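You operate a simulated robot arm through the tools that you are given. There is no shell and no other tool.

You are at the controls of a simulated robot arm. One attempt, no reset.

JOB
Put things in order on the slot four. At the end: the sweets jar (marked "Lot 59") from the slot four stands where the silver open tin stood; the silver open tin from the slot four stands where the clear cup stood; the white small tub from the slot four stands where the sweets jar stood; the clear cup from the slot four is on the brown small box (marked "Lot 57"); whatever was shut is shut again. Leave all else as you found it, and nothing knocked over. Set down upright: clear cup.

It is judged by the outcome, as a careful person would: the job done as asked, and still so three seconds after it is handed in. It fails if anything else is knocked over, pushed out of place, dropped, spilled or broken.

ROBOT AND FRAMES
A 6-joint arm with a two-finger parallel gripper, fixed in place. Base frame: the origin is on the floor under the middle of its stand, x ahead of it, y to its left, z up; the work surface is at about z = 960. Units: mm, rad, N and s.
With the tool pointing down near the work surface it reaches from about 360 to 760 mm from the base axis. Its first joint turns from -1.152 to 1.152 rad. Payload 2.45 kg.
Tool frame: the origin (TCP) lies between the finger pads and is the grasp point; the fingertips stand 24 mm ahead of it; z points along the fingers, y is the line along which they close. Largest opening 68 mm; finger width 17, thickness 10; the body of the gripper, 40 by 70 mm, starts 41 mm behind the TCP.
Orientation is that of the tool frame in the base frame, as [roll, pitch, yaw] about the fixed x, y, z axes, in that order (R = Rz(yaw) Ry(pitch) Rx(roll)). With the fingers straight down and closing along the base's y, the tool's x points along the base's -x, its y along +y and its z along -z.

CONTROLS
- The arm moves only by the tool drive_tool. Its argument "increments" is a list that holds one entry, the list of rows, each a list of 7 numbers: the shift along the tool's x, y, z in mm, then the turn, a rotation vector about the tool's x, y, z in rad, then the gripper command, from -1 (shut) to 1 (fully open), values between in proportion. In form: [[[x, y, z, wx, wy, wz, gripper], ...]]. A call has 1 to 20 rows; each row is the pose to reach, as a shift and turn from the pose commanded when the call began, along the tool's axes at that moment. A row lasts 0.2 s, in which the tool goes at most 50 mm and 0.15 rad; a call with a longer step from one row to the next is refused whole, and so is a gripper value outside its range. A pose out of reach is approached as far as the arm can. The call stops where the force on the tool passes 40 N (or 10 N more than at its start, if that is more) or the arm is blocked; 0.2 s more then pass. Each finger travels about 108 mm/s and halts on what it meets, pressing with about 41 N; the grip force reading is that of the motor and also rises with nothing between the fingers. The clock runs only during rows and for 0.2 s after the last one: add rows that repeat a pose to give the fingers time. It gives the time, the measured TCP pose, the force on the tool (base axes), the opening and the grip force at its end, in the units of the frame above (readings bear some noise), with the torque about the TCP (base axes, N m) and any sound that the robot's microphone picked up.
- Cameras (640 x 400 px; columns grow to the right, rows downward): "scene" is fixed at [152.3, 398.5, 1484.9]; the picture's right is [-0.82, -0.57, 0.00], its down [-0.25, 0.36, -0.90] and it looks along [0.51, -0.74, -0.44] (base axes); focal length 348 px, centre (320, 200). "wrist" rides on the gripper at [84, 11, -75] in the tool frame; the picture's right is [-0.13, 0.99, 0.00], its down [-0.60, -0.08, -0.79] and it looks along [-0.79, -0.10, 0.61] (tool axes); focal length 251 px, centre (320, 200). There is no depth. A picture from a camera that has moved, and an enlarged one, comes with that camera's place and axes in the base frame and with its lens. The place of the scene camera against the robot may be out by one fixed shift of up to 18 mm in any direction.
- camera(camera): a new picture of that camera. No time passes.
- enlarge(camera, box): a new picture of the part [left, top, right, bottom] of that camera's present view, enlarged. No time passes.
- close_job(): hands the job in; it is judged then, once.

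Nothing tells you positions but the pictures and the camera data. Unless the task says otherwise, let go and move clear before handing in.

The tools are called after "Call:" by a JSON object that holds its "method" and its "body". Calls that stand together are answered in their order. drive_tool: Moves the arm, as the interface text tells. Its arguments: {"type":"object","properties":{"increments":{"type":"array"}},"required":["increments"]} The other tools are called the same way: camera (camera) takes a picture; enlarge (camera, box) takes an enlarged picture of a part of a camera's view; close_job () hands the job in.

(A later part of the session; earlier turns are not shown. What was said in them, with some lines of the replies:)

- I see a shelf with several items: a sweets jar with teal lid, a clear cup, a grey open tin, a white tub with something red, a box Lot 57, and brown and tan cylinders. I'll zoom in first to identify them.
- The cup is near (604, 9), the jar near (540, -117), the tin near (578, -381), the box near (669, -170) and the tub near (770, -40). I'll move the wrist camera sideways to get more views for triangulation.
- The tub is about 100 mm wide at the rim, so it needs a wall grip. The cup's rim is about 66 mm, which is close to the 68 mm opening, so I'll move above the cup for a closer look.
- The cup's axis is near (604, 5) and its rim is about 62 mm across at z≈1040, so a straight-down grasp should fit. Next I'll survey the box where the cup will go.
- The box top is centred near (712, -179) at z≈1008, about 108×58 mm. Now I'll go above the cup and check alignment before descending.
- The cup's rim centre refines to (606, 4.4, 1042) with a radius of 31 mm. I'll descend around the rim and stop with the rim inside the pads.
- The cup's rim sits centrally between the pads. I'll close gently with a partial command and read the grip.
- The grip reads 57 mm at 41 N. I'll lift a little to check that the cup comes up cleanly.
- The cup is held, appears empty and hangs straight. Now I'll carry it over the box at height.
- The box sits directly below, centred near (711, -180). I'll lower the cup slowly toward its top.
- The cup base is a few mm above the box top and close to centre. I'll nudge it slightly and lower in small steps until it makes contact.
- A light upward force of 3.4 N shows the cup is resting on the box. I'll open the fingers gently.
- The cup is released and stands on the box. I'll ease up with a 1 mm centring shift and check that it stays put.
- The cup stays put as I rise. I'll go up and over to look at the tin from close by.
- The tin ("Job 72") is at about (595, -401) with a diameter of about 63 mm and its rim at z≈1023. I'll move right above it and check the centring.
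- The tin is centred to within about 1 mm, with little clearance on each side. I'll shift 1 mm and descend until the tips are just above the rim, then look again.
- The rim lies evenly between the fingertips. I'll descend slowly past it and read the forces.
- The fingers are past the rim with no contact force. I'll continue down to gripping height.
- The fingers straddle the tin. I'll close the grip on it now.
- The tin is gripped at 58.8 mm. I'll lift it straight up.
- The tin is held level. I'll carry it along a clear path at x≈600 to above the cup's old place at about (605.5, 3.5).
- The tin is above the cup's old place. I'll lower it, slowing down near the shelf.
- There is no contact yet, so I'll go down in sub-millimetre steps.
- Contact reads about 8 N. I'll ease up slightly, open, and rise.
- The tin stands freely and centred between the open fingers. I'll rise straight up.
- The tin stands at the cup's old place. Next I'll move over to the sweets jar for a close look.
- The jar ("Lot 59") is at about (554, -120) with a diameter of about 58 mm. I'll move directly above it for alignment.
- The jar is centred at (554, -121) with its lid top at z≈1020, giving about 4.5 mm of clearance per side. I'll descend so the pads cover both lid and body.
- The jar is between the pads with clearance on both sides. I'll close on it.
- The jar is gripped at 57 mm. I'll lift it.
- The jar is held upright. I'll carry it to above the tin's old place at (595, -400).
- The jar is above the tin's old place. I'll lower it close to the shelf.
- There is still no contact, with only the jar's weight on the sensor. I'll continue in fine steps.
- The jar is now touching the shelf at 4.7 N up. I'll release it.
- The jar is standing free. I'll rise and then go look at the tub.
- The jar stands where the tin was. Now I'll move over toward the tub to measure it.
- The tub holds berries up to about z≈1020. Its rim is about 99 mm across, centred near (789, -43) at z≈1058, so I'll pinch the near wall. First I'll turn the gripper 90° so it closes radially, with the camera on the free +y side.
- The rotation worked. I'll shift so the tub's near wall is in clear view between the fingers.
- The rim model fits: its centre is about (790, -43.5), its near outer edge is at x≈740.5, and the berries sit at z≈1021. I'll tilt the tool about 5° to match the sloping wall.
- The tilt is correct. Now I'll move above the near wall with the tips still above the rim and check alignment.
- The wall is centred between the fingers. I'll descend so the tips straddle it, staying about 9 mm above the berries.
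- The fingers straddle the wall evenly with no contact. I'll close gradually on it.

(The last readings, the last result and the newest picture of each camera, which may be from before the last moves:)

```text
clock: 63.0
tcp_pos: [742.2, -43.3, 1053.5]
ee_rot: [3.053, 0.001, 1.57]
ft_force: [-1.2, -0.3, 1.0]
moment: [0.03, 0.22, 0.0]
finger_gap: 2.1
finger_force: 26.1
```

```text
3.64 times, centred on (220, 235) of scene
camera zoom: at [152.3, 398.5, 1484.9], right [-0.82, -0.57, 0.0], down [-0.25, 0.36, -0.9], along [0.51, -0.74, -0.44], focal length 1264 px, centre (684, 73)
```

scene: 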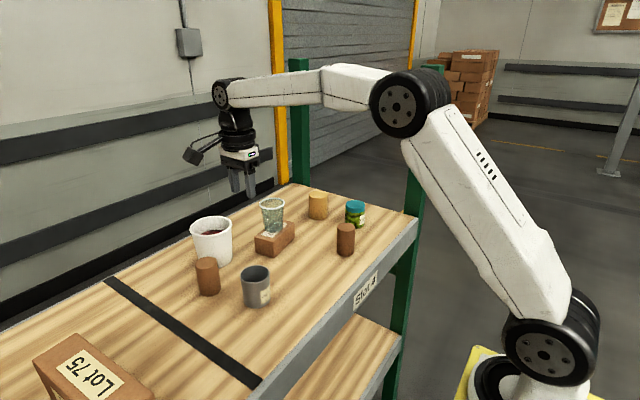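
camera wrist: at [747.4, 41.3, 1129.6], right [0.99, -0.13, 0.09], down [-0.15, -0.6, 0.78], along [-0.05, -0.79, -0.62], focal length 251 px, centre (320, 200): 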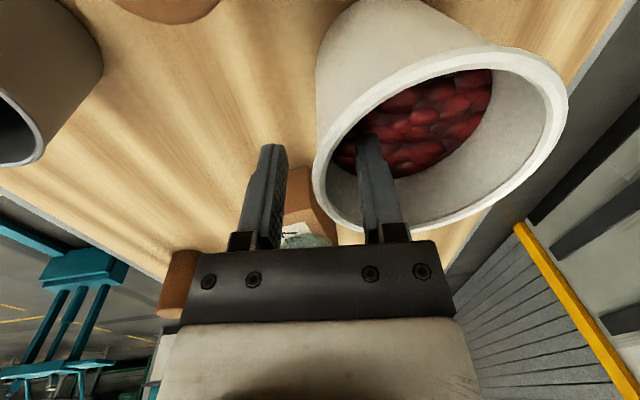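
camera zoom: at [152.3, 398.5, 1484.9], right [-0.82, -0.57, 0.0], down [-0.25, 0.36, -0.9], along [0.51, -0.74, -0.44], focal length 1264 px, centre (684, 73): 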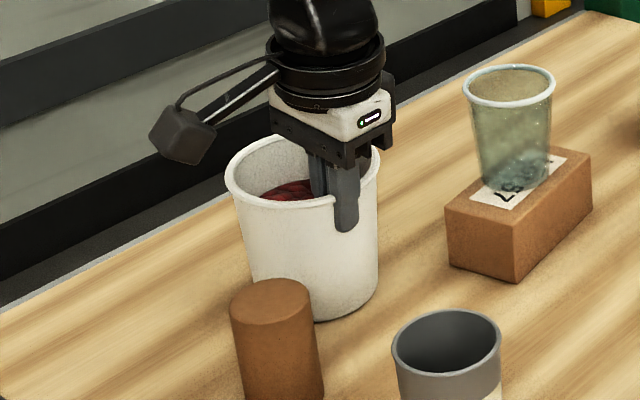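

The tub slid a few millimetres as the inner finger brought its wall to the outer one, and the gap reads 2.1 mm. I'll hold a moment and re-read the grip before lifting.

Call:
{"method": "drive_tool", "body": {"increments": [[[0, 0, 0, 0, 0, 0, -1], [0, 0, 0, 0, 0, 0, -1], [0, 0, 0, 0, 0, 0, -1]]]}}

Call:
{"method": "camera", "body": {"camera": "wrist"}}

Call:
{"method": "enlarge", "body": {"camera": "scene", "box": [190, 200, 270, 290]}}

```text
clock: 63.8
tcp_pos: [743.1, -42.4, 1054.2]
ee_rot: [3.053, 0.0, 1.57]
ft_force: [-0.6, 0.3, 0.8]
moment: [0.03, 0.21, -0.01]
finger_gap: 2.1
finger_force: 26.2
```

```text
taken
camera wrist: at [747.4, 41.4, 1130.0], right [0.99, -0.13, 0.09], down [-0.15, -0.6, 0.78], along [-0.05, -0.79, -0.62], focal length 251 px, centre (320, 200)
```

wrist: 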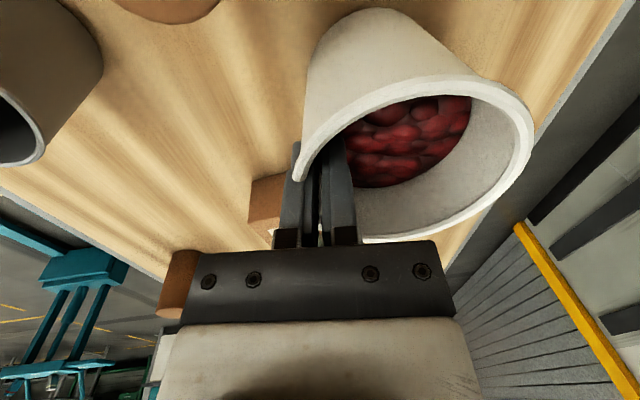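

```text
4.44 times, centred on (230, 245) of scene
camera zoom: at [152.3, 398.5, 1484.9], right [-0.82, -0.57, 0.0], down [-0.25, 0.36, -0.9], along [0.51, -0.74, -0.44], focal length 1545 px, centre (720, 0)
```

zoom: 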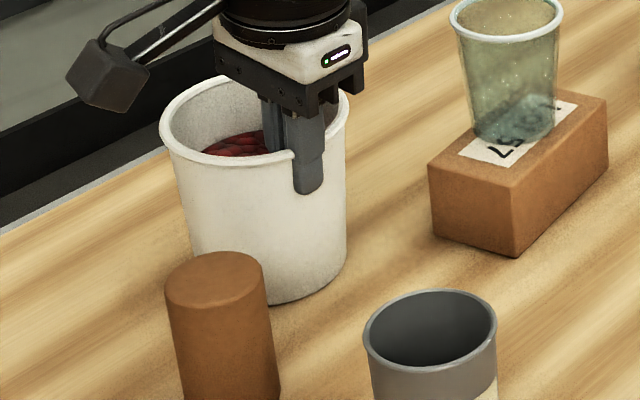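

The grip reads 26 N on a 2 mm wall and the tub still looks upright. I'll do a small 6 mm test lift.

Call:
{"method": "drive_tool", "body": {"increments": [[[0, 0.18, -2, 0, 0, 0, -1], [0, 0.36, -4, 0, 0, 0, -1], [0, 0.54, -6, 0, 0, 0, -1], [0, 0.54, -6, 0, 0, 0, -1], [0, 0.54, -6, 0, 0, 0, -1]]]}}

Call:
{"method": "camera", "body": {"camera": "wrist"}}

Call:
{"method": "enlarge", "body": {"camera": "scene", "box": [190, 200, 270, 290]}}

```text
clock: 65.0
tcp_pos: [742.8, -42.5, 1061.6]
ee_rot: [3.051, -0.002, 1.571]
ft_force: [0.1, 0.4, -3.5]
moment: [0.05, 0.1, -0.01]
finger_gap: 2.3
finger_force: 27.0
```

```text
taken
camera wrist: at [747.3, 41.6, 1135.9], right [0.99, -0.13, 0.09], down [-0.15, -0.6, 0.78], along [-0.05, -0.79, -0.62], focal length 251 px, centre (320, 200)
```

wrist: 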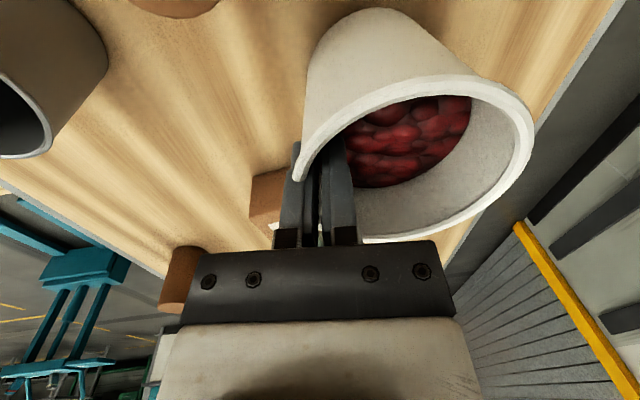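

```text
4.44 times, centred on (230, 245) of scene
camera zoom: at [152.4, 398.5, 1484.9], right [-0.82, -0.57, 0.0], down [-0.25, 0.36, -0.9], along [0.51, -0.74, -0.44], focal length 1545 px, centre (720, 0)
```

zoom: 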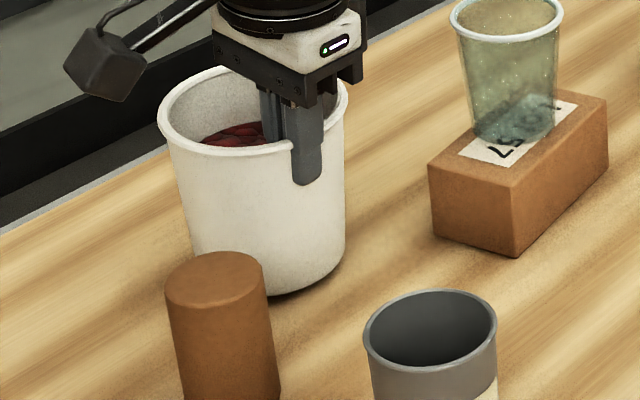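

The tub lifts cleanly with about 3.5 N of weight and stays fixed relative to the gripper. I'll lift it higher, slowly.

Call:
{"method": "drive_tool", "body": {"increments": [[[0, 0.45, -5, 0, 0, 0, -1], [0, 1.3, -14, 0, 0, 0, -1], [0, 2.4, -27, 0, 0, 0, -1], [0, 3.8, -42, 0, 0, 0, -1], [0, 5.2, -58, 0, 0, 0, -1], [0, 6.6, -73, 0, 0, 0, -1], [0, 7.7, -86, 0, 0, 0, -1], [0, 8.45, -93.6, 0, 0, 0, -1], [0, 8.45, -93.6, 0, 0, 0, -1]]]}}

Call:
{"method": "camera", "body": {"camera": "wrist"}}

Call:
{"method": "camera", "body": {"camera": "scene"}}

```text
clock: 67.0
tcp_pos: [742.6, -42.9, 1155.5]
ee_rot: [3.053, 0.0, 1.57]
ft_force: [0.8, -1.2, -3.4]
moment: [0.03, 0.09, 0.01]
finger_gap: 2.0
finger_force: 26.3
```

```text
taken
camera wrist: at [746.7, 41.8, 1229.7], right [0.99, -0.13, 0.09], down [-0.15, -0.6, 0.78], along [-0.05, -0.79, -0.62], focal length 251 px, centre (320, 200)
```

wrist: 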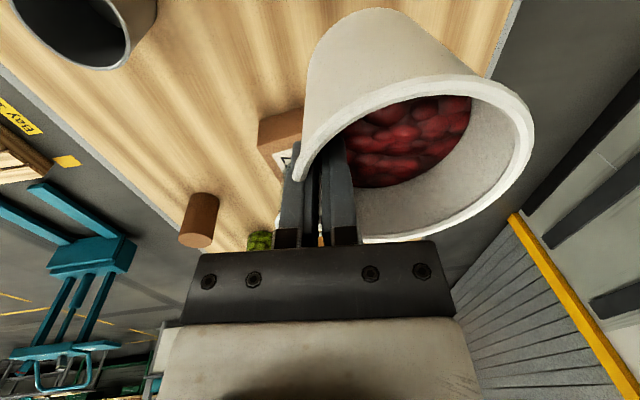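

```text
taken
```

scene: 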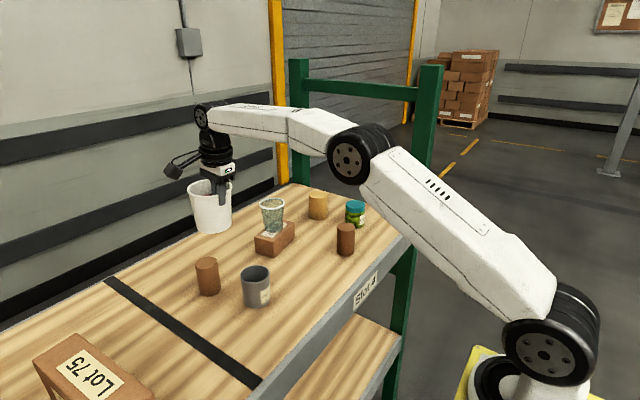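

The tub is steady. I'll carry it on a path that swings clear of the cup toward the jar's old place at (554, -120).

Call:
{"method": "drive_tool", "body": {"increments": [[[1, -14.9, -1.35, 0, 0, 0, -1], [3, -39.8, -3.6, 0, 0, 0, -1], [6, -69.7, -6.3, 0, 0, 0, -1], [8, -102.6, -9.26, 0, 0, 0, -1], [-5, -129.5, -11.7, 0, 0, 0, -1], [-20, -154.4, -13.9, 0, 0, 0, -1], [-36, -179.3, -16.2, 0, 0, 0, -1], [-52, -202.2, -18.25, 0, 0, 0, -1], [-65, -219.1, -19.8, 0, 0, 0, -1], [-70, -226.1, -20.4, 0, 0, 0, -1], [-70, -226.1, -20.4, 0, 0, 0, -1], [-70, -226.1, -20.4, 0, 0, 0, -1]]]}}

Call:
{"method": "camera", "body": {"camera": "wrist"}}

Call:
{"method": "enlarge", "body": {"camera": "scene", "box": [190, 140, 410, 310]}}

```text
clock: 69.6
tcp_pos: [515.9, -113.1, 1154.2]
ee_rot: [3.051, -0.002, 1.57]
ft_force: [0.3, 0.3, -3.3]
moment: [0.01, 0.09, 0.0]
finger_gap: 2.3
finger_force: 26.4
```

```text
taken
camera wrist: at [520.5, -28.5, 1230.0], right [0.99, -0.13, 0.09], down [-0.15, -0.6, 0.78], along [-0.05, -0.79, -0.62], focal length 251 px, centre (320, 200)
```

wrist: 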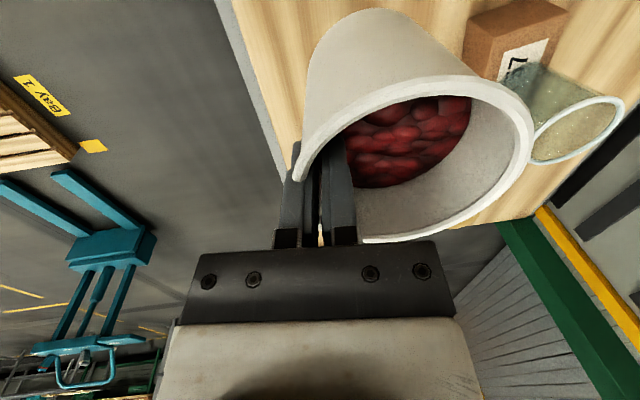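

```text
2.35 times, centred on (300, 225) of scene
camera zoom: at [152.4, 398.4, 1484.9], right [-0.82, -0.57, 0.0], down [-0.25, 0.36, -0.9], along [0.51, -0.74, -0.44], focal length 818 px, centre (367, 141)
```

zoom: 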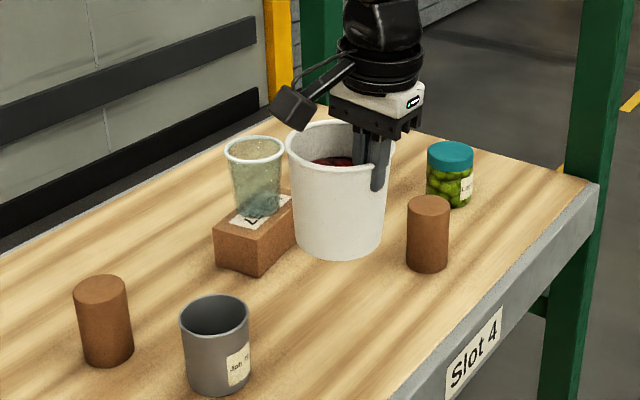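

The tub is above its target. I'll lower it to a few mm above the shelf and check the position.

Call:
{"method": "drive_tool", "body": {"increments": [[[0, -0.9, 10, 0, 0, 0, -1], [0, -2.3, 25, 0, 0, 0, -1], [0, -3.8, 42, 0, 0, 0, -1], [0, -5.3, 59, 0, 0, 0, -1], [0, -6.7, 74, 0, 0, 0, -1], [0, -7.8, 86, 0, 0, 0, -1], [0, -8.4, 93, 0, 0, 0, -1], [0, -8.6, 95.6, 0, 0, 0, -1], [0, -8.6, 95.6, 0, 0, 0, -1]]]}}

Call:
{"method": "enlarge", "body": {"camera": "scene", "box": [260, 180, 360, 300]}}

Call:
{"method": "camera", "body": {"camera": "wrist"}}

```text
clock: 71.6
tcp_pos: [515.9, -113.6, 1057.7]
ee_rot: [3.053, 0.0, 1.571]
ft_force: [-0.2, 0.7, -3.0]
moment: [0.03, 0.13, 0.01]
finger_gap: 2.0
finger_force: 26.7
```

```text
3.33 times, centred on (310, 240) of scene
camera zoom: at [152.4, 398.4, 1484.9], right [-0.82, -0.57, 0.0], down [-0.25, 0.36, -0.9], along [0.51, -0.74, -0.44], focal length 1159 px, centre (353, 67)
```

zoom: 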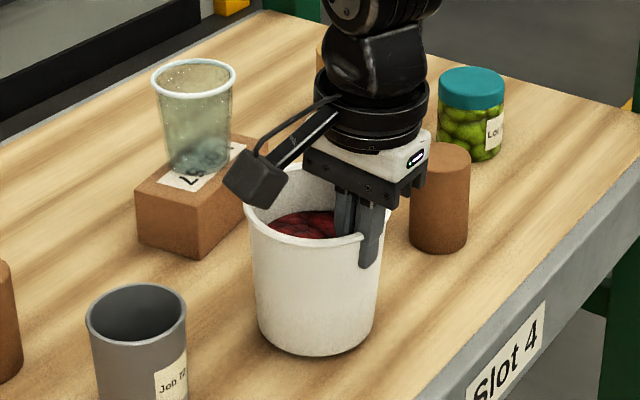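

```text
taken
camera wrist: at [520.1, -28.8, 1133.6], right [0.99, -0.13, 0.09], down [-0.15, -0.6, 0.78], along [-0.05, -0.79, -0.62], focal length 251 px, centre (320, 200)
```

wrist: 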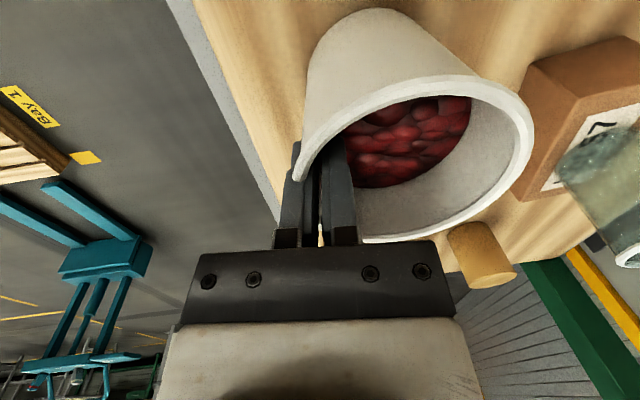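

The tub is within a few mm of the jar's old place. I'll trim about 2 mm in x and come down to near contact.

Call:
{"method": "drive_tool", "body": {"increments": [[[0, -1.0, 0, 0, 0, 0, -1], [0, -2.1, 1, 0, 0, 0, -1], [0, -2.2, 2, 0, 0, 0, -1], [0, -2.26, 2.8, 0, 0, 0, -1], [0, -2.26, 2.8, 0, 0, 0, -1]]]}}

Call:
{"method": "enlarge", "body": {"camera": "scene", "box": [270, 210, 350, 300]}}

```text
clock: 72.8
tcp_pos: [513.2, -112.1, 1054.8]
ee_rot: [3.052, 0.0, 1.571]
ft_force: [-0.1, 1.3, -3.1]
moment: [0.04, 0.1, -0.01]
finger_gap: 2.1
finger_force: 26.7
```

```text
4.44 times, centred on (310, 255) of scene
camera zoom: at [152.4, 398.4, 1484.9], right [-0.82, -0.57, 0.0], down [-0.25, 0.36, -0.9], along [0.51, -0.74, -0.44], focal length 1545 px, centre (364, -44)
```

zoom: 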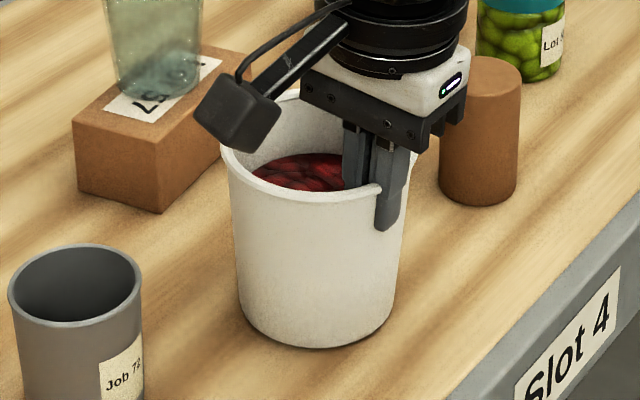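

I'll make another small 3 mm trim and then step down to contact.

Call:
{"method": "drive_tool", "body": {"increments": [[[-0.9, -1.2, -0.1, 0, 0, 0, -1], [-1.7, -2.4, -0.2, 0, 0, 0, -1], [-1.7, -2.45, 0.3, 0, 0, 0, -1], [-1.7, -2.5, 0.8, 0, 0, 0, -1], [-1.7, -2.5, 0.8, 0, 0, 0, -1]]]}}

```text
clock: 74.0
tcp_pos: [510.9, -114.1, 1052.9]
ee_rot: [3.051, 0.0, 1.571]
ft_force: [-1.5, 0.4, 0.6]
moment: [-0.11, 0.27, -0.03]
finger_gap: 2.4
finger_force: 27.2
```

Contact has begun, with the weight now borne by the shelf. I'll go 0.4 mm further, then open.

Call:
{"method": "drive_tool", "body": {"increments": [[[0, 0, 0.4, 0, 0, 0, -1], [0, 0, 0.4, 0, 0, 0, -1]]]}}

Call:
{"method": "enlarge", "body": {"camera": "scene", "box": [270, 210, 350, 300]}}

```text
clock: 74.6
tcp_pos: [512.1, -113.3, 1054.0]
ee_rot: [3.051, 0.0, 1.572]
ft_force: [-2.6, -0.8, 6.7]
moment: [-0.12, 0.39, -0.01]
finger_gap: 1.8
finger_force: 26.4
```

```text
4.44 times, centred on (310, 255) of scene
camera zoom: at [152.1, 398.5, 1485.0], right [-0.82, -0.57, 0.0], down [-0.25, 0.36, -0.9], along [0.51, -0.74, -0.44], focal length 1545 px, centre (364, -44)
```

zoom: 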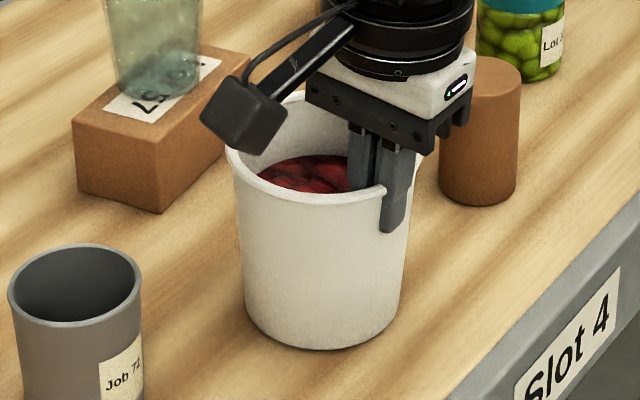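

The tub's base lines up with the jar's old place. I'll release gently.

Call:
{"method": "drive_tool", "body": {"increments": [[[0, 0, -0.3, 0, 0, 0, -0.92], [0, 0, -0.3, 0, 0, 0, -0.8], [0, 0, -0.3, 0, 0, 0, -0.6], [0, 0, -0.3, 0, 0, 0, -0.4], [0, 0, -0.3, 0, 0, 0, -0.2], [0, 0, -0.3, 0, 0, 0, -0.1], [0, 0, -0.3, 0, 0, 0, -0.1]]]}}

Call:
{"method": "camera", "body": {"camera": "wrist"}}

Call:
{"method": "enlarge", "body": {"camera": "scene", "box": [270, 210, 350, 300]}}

```text
clock: 76.2
tcp_pos: [511.4, -115.7, 1055.3]
ee_rot: [3.051, 0.001, 1.57]
ft_force: [-0.4, 0.4, 0.8]
moment: [0.01, 0.03, 0.01]
finger_gap: 30.5
finger_force: 0.0
```

```text
taken
camera wrist: at [515.8, -29.9, 1129.9], right [0.99, -0.13, 0.09], down [-0.15, -0.6, 0.78], along [-0.05, -0.79, -0.62], focal length 251 px, centre (320, 200)
```

wrist: 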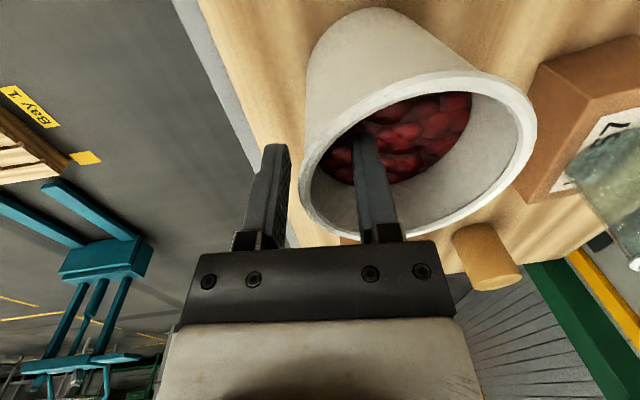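

```text
4.44 times, centred on (310, 255) of scene
camera zoom: at [152.3, 398.5, 1484.9], right [-0.82, -0.57, 0.0], down [-0.25, 0.36, -0.9], along [0.51, -0.74, -0.44], focal length 1545 px, centre (364, -44)
```

zoom: 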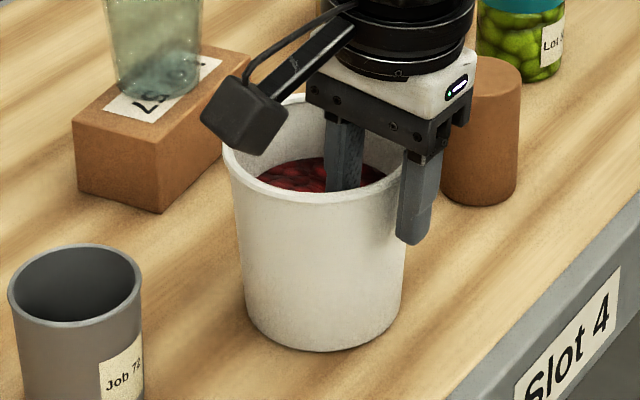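

The tub stands upright and is released. I'll withdraw straight up.

Call:
{"method": "drive_tool", "body": {"increments": [[[0, 0.7, -8, 0, 0, 0, -0.1], [0, 1.8, -20, 0, 0, 0, -0.1], [0, 3.2, -35, 0, 0, 0, -0.1], [0, 5.4, -60, 0, 0, 0, -0.1], [0, 9.0, -100, 0, 0, 0, -0.1], [0, 12.6, -140, 0, 0, 0, -0.1], [0, 12.6, -140, 0, 0, 0, -0.1]]]}}

Call:
{"method": "camera", "body": {"camera": "wrist"}}

Call:
{"method": "camera", "body": {"camera": "scene"}}

```text
clock: 77.8
tcp_pos: [511.7, -116.3, 1195.4]
ee_rot: [3.053, -0.001, 1.572]
ft_force: [0.1, 1.0, -0.8]
moment: [-0.02, -0.01, -0.01]
finger_gap: 30.8
finger_force: 0.0
```

```text
taken
camera wrist: at [516.2, -30.9, 1270.9], right [0.99, -0.13, 0.09], down [-0.15, -0.6, 0.78], along [-0.05, -0.79, -0.62], focal length 251 px, centre (320, 200)
```

wrist: 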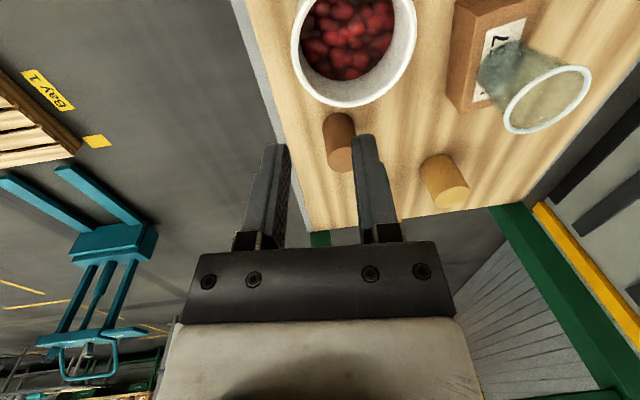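

```text
taken
```

scene: 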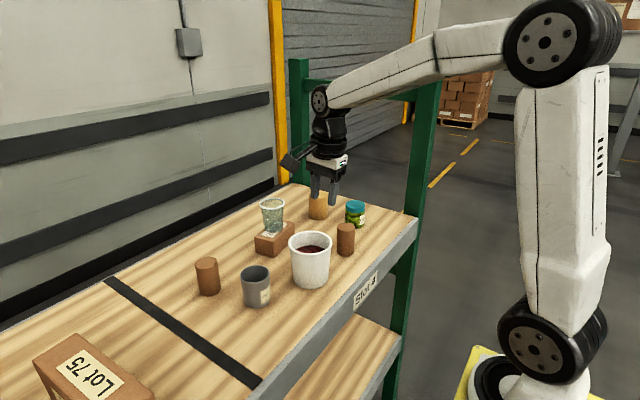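

All four items are placed. I'll compare with the opening views to verify that nothing else moved.

Call:
{"method": "enlarge", "body": {"camera": "scene", "box": [180, 170, 300, 320]}}

Call:
{"method": "enlarge", "body": {"camera": "scene", "box": [280, 170, 420, 300]}}

```text
2.67 times, centred on (240, 245) of scene
camera zoom: at [152.3, 398.5, 1484.9], right [-0.82, -0.57, 0.0], down [-0.25, 0.36, -0.9], along [0.51, -0.74, -0.44], focal length 927 px, centre (533, 80)
```

zoom: 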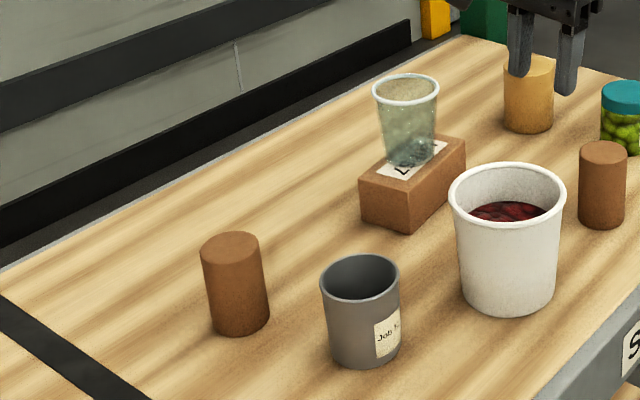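

```text
3.08 times, centred on (350, 235) of scene
camera zoom: at [152.3, 398.5, 1484.9], right [-0.82, -0.57, 0.0], down [-0.25, 0.36, -0.9], along [0.51, -0.74, -0.44], focal length 1070 px, centre (228, 92)
```

zoom: 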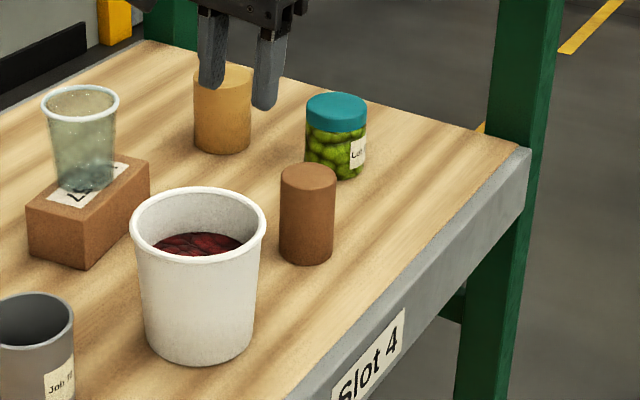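

Everything matches: the box, both brown cylinders and the tan cylinder haven't moved, and the four items are within a few mm of their target places. I'll back the arm a little further away before handing in.

Call:
{"method": "drive_tool", "body": {"increments": [[[0, 0, -20, 0, 0, 0, 0.3], [0, 0, -45, 0, 0, 0, 1], [0, 0, -60, 0, 0, 0, 1], [0, 0, -60, 0, 0, 0, 1]]]}}

Call:
{"method": "camera", "body": {"camera": "scene"}}

```text
clock: 78.8
tcp_pos: [506.2, -116.2, 1254.9]
ee_rot: [3.052, 0.001, 1.571]
ft_force: [0.2, 1.3, 0.5]
moment: [-0.01, 0.0, 0.0]
finger_gap: 68.0
finger_force: 0.1
```

```text
taken
```

scene: 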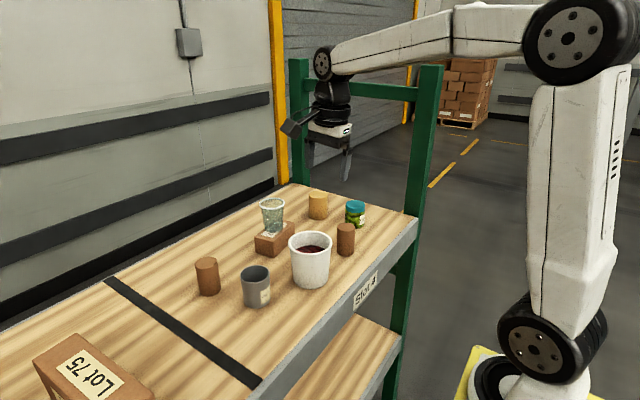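

The cup stands upright on the Lot 57 box, the tin is at the cup's old place, the jar is at the tin's, and the tub is at the jar's. Everything else is undisturbed and the arm is clear, so I'm handing the job in.

Call:
{"method": "close_job", "body": {}}

```text
The job is handed in.
```

The job is handed in. All four items are where you asked, and the opening and closing pictures show nothing else moved or knocked over.

- **Clear cup:** it stands upright on the brown box (Lot 57), close to the middle of its top.
- **Silver open tin:** it stands where the clear cup stood.
- **Sweets jar (Lot 59):** it stands where the tin stood, with its lid still on.
- **White tub:** it stands where the jar stood, with its berries still inside. It is too wide for the gripper, so I carried it by its near wall.

The tin, jar and tub are each within about 4 mm of their target spots, judging by the pictures. I opened nothing, so there was nothing to shut again. The arm is empty and well clear of the shelf.
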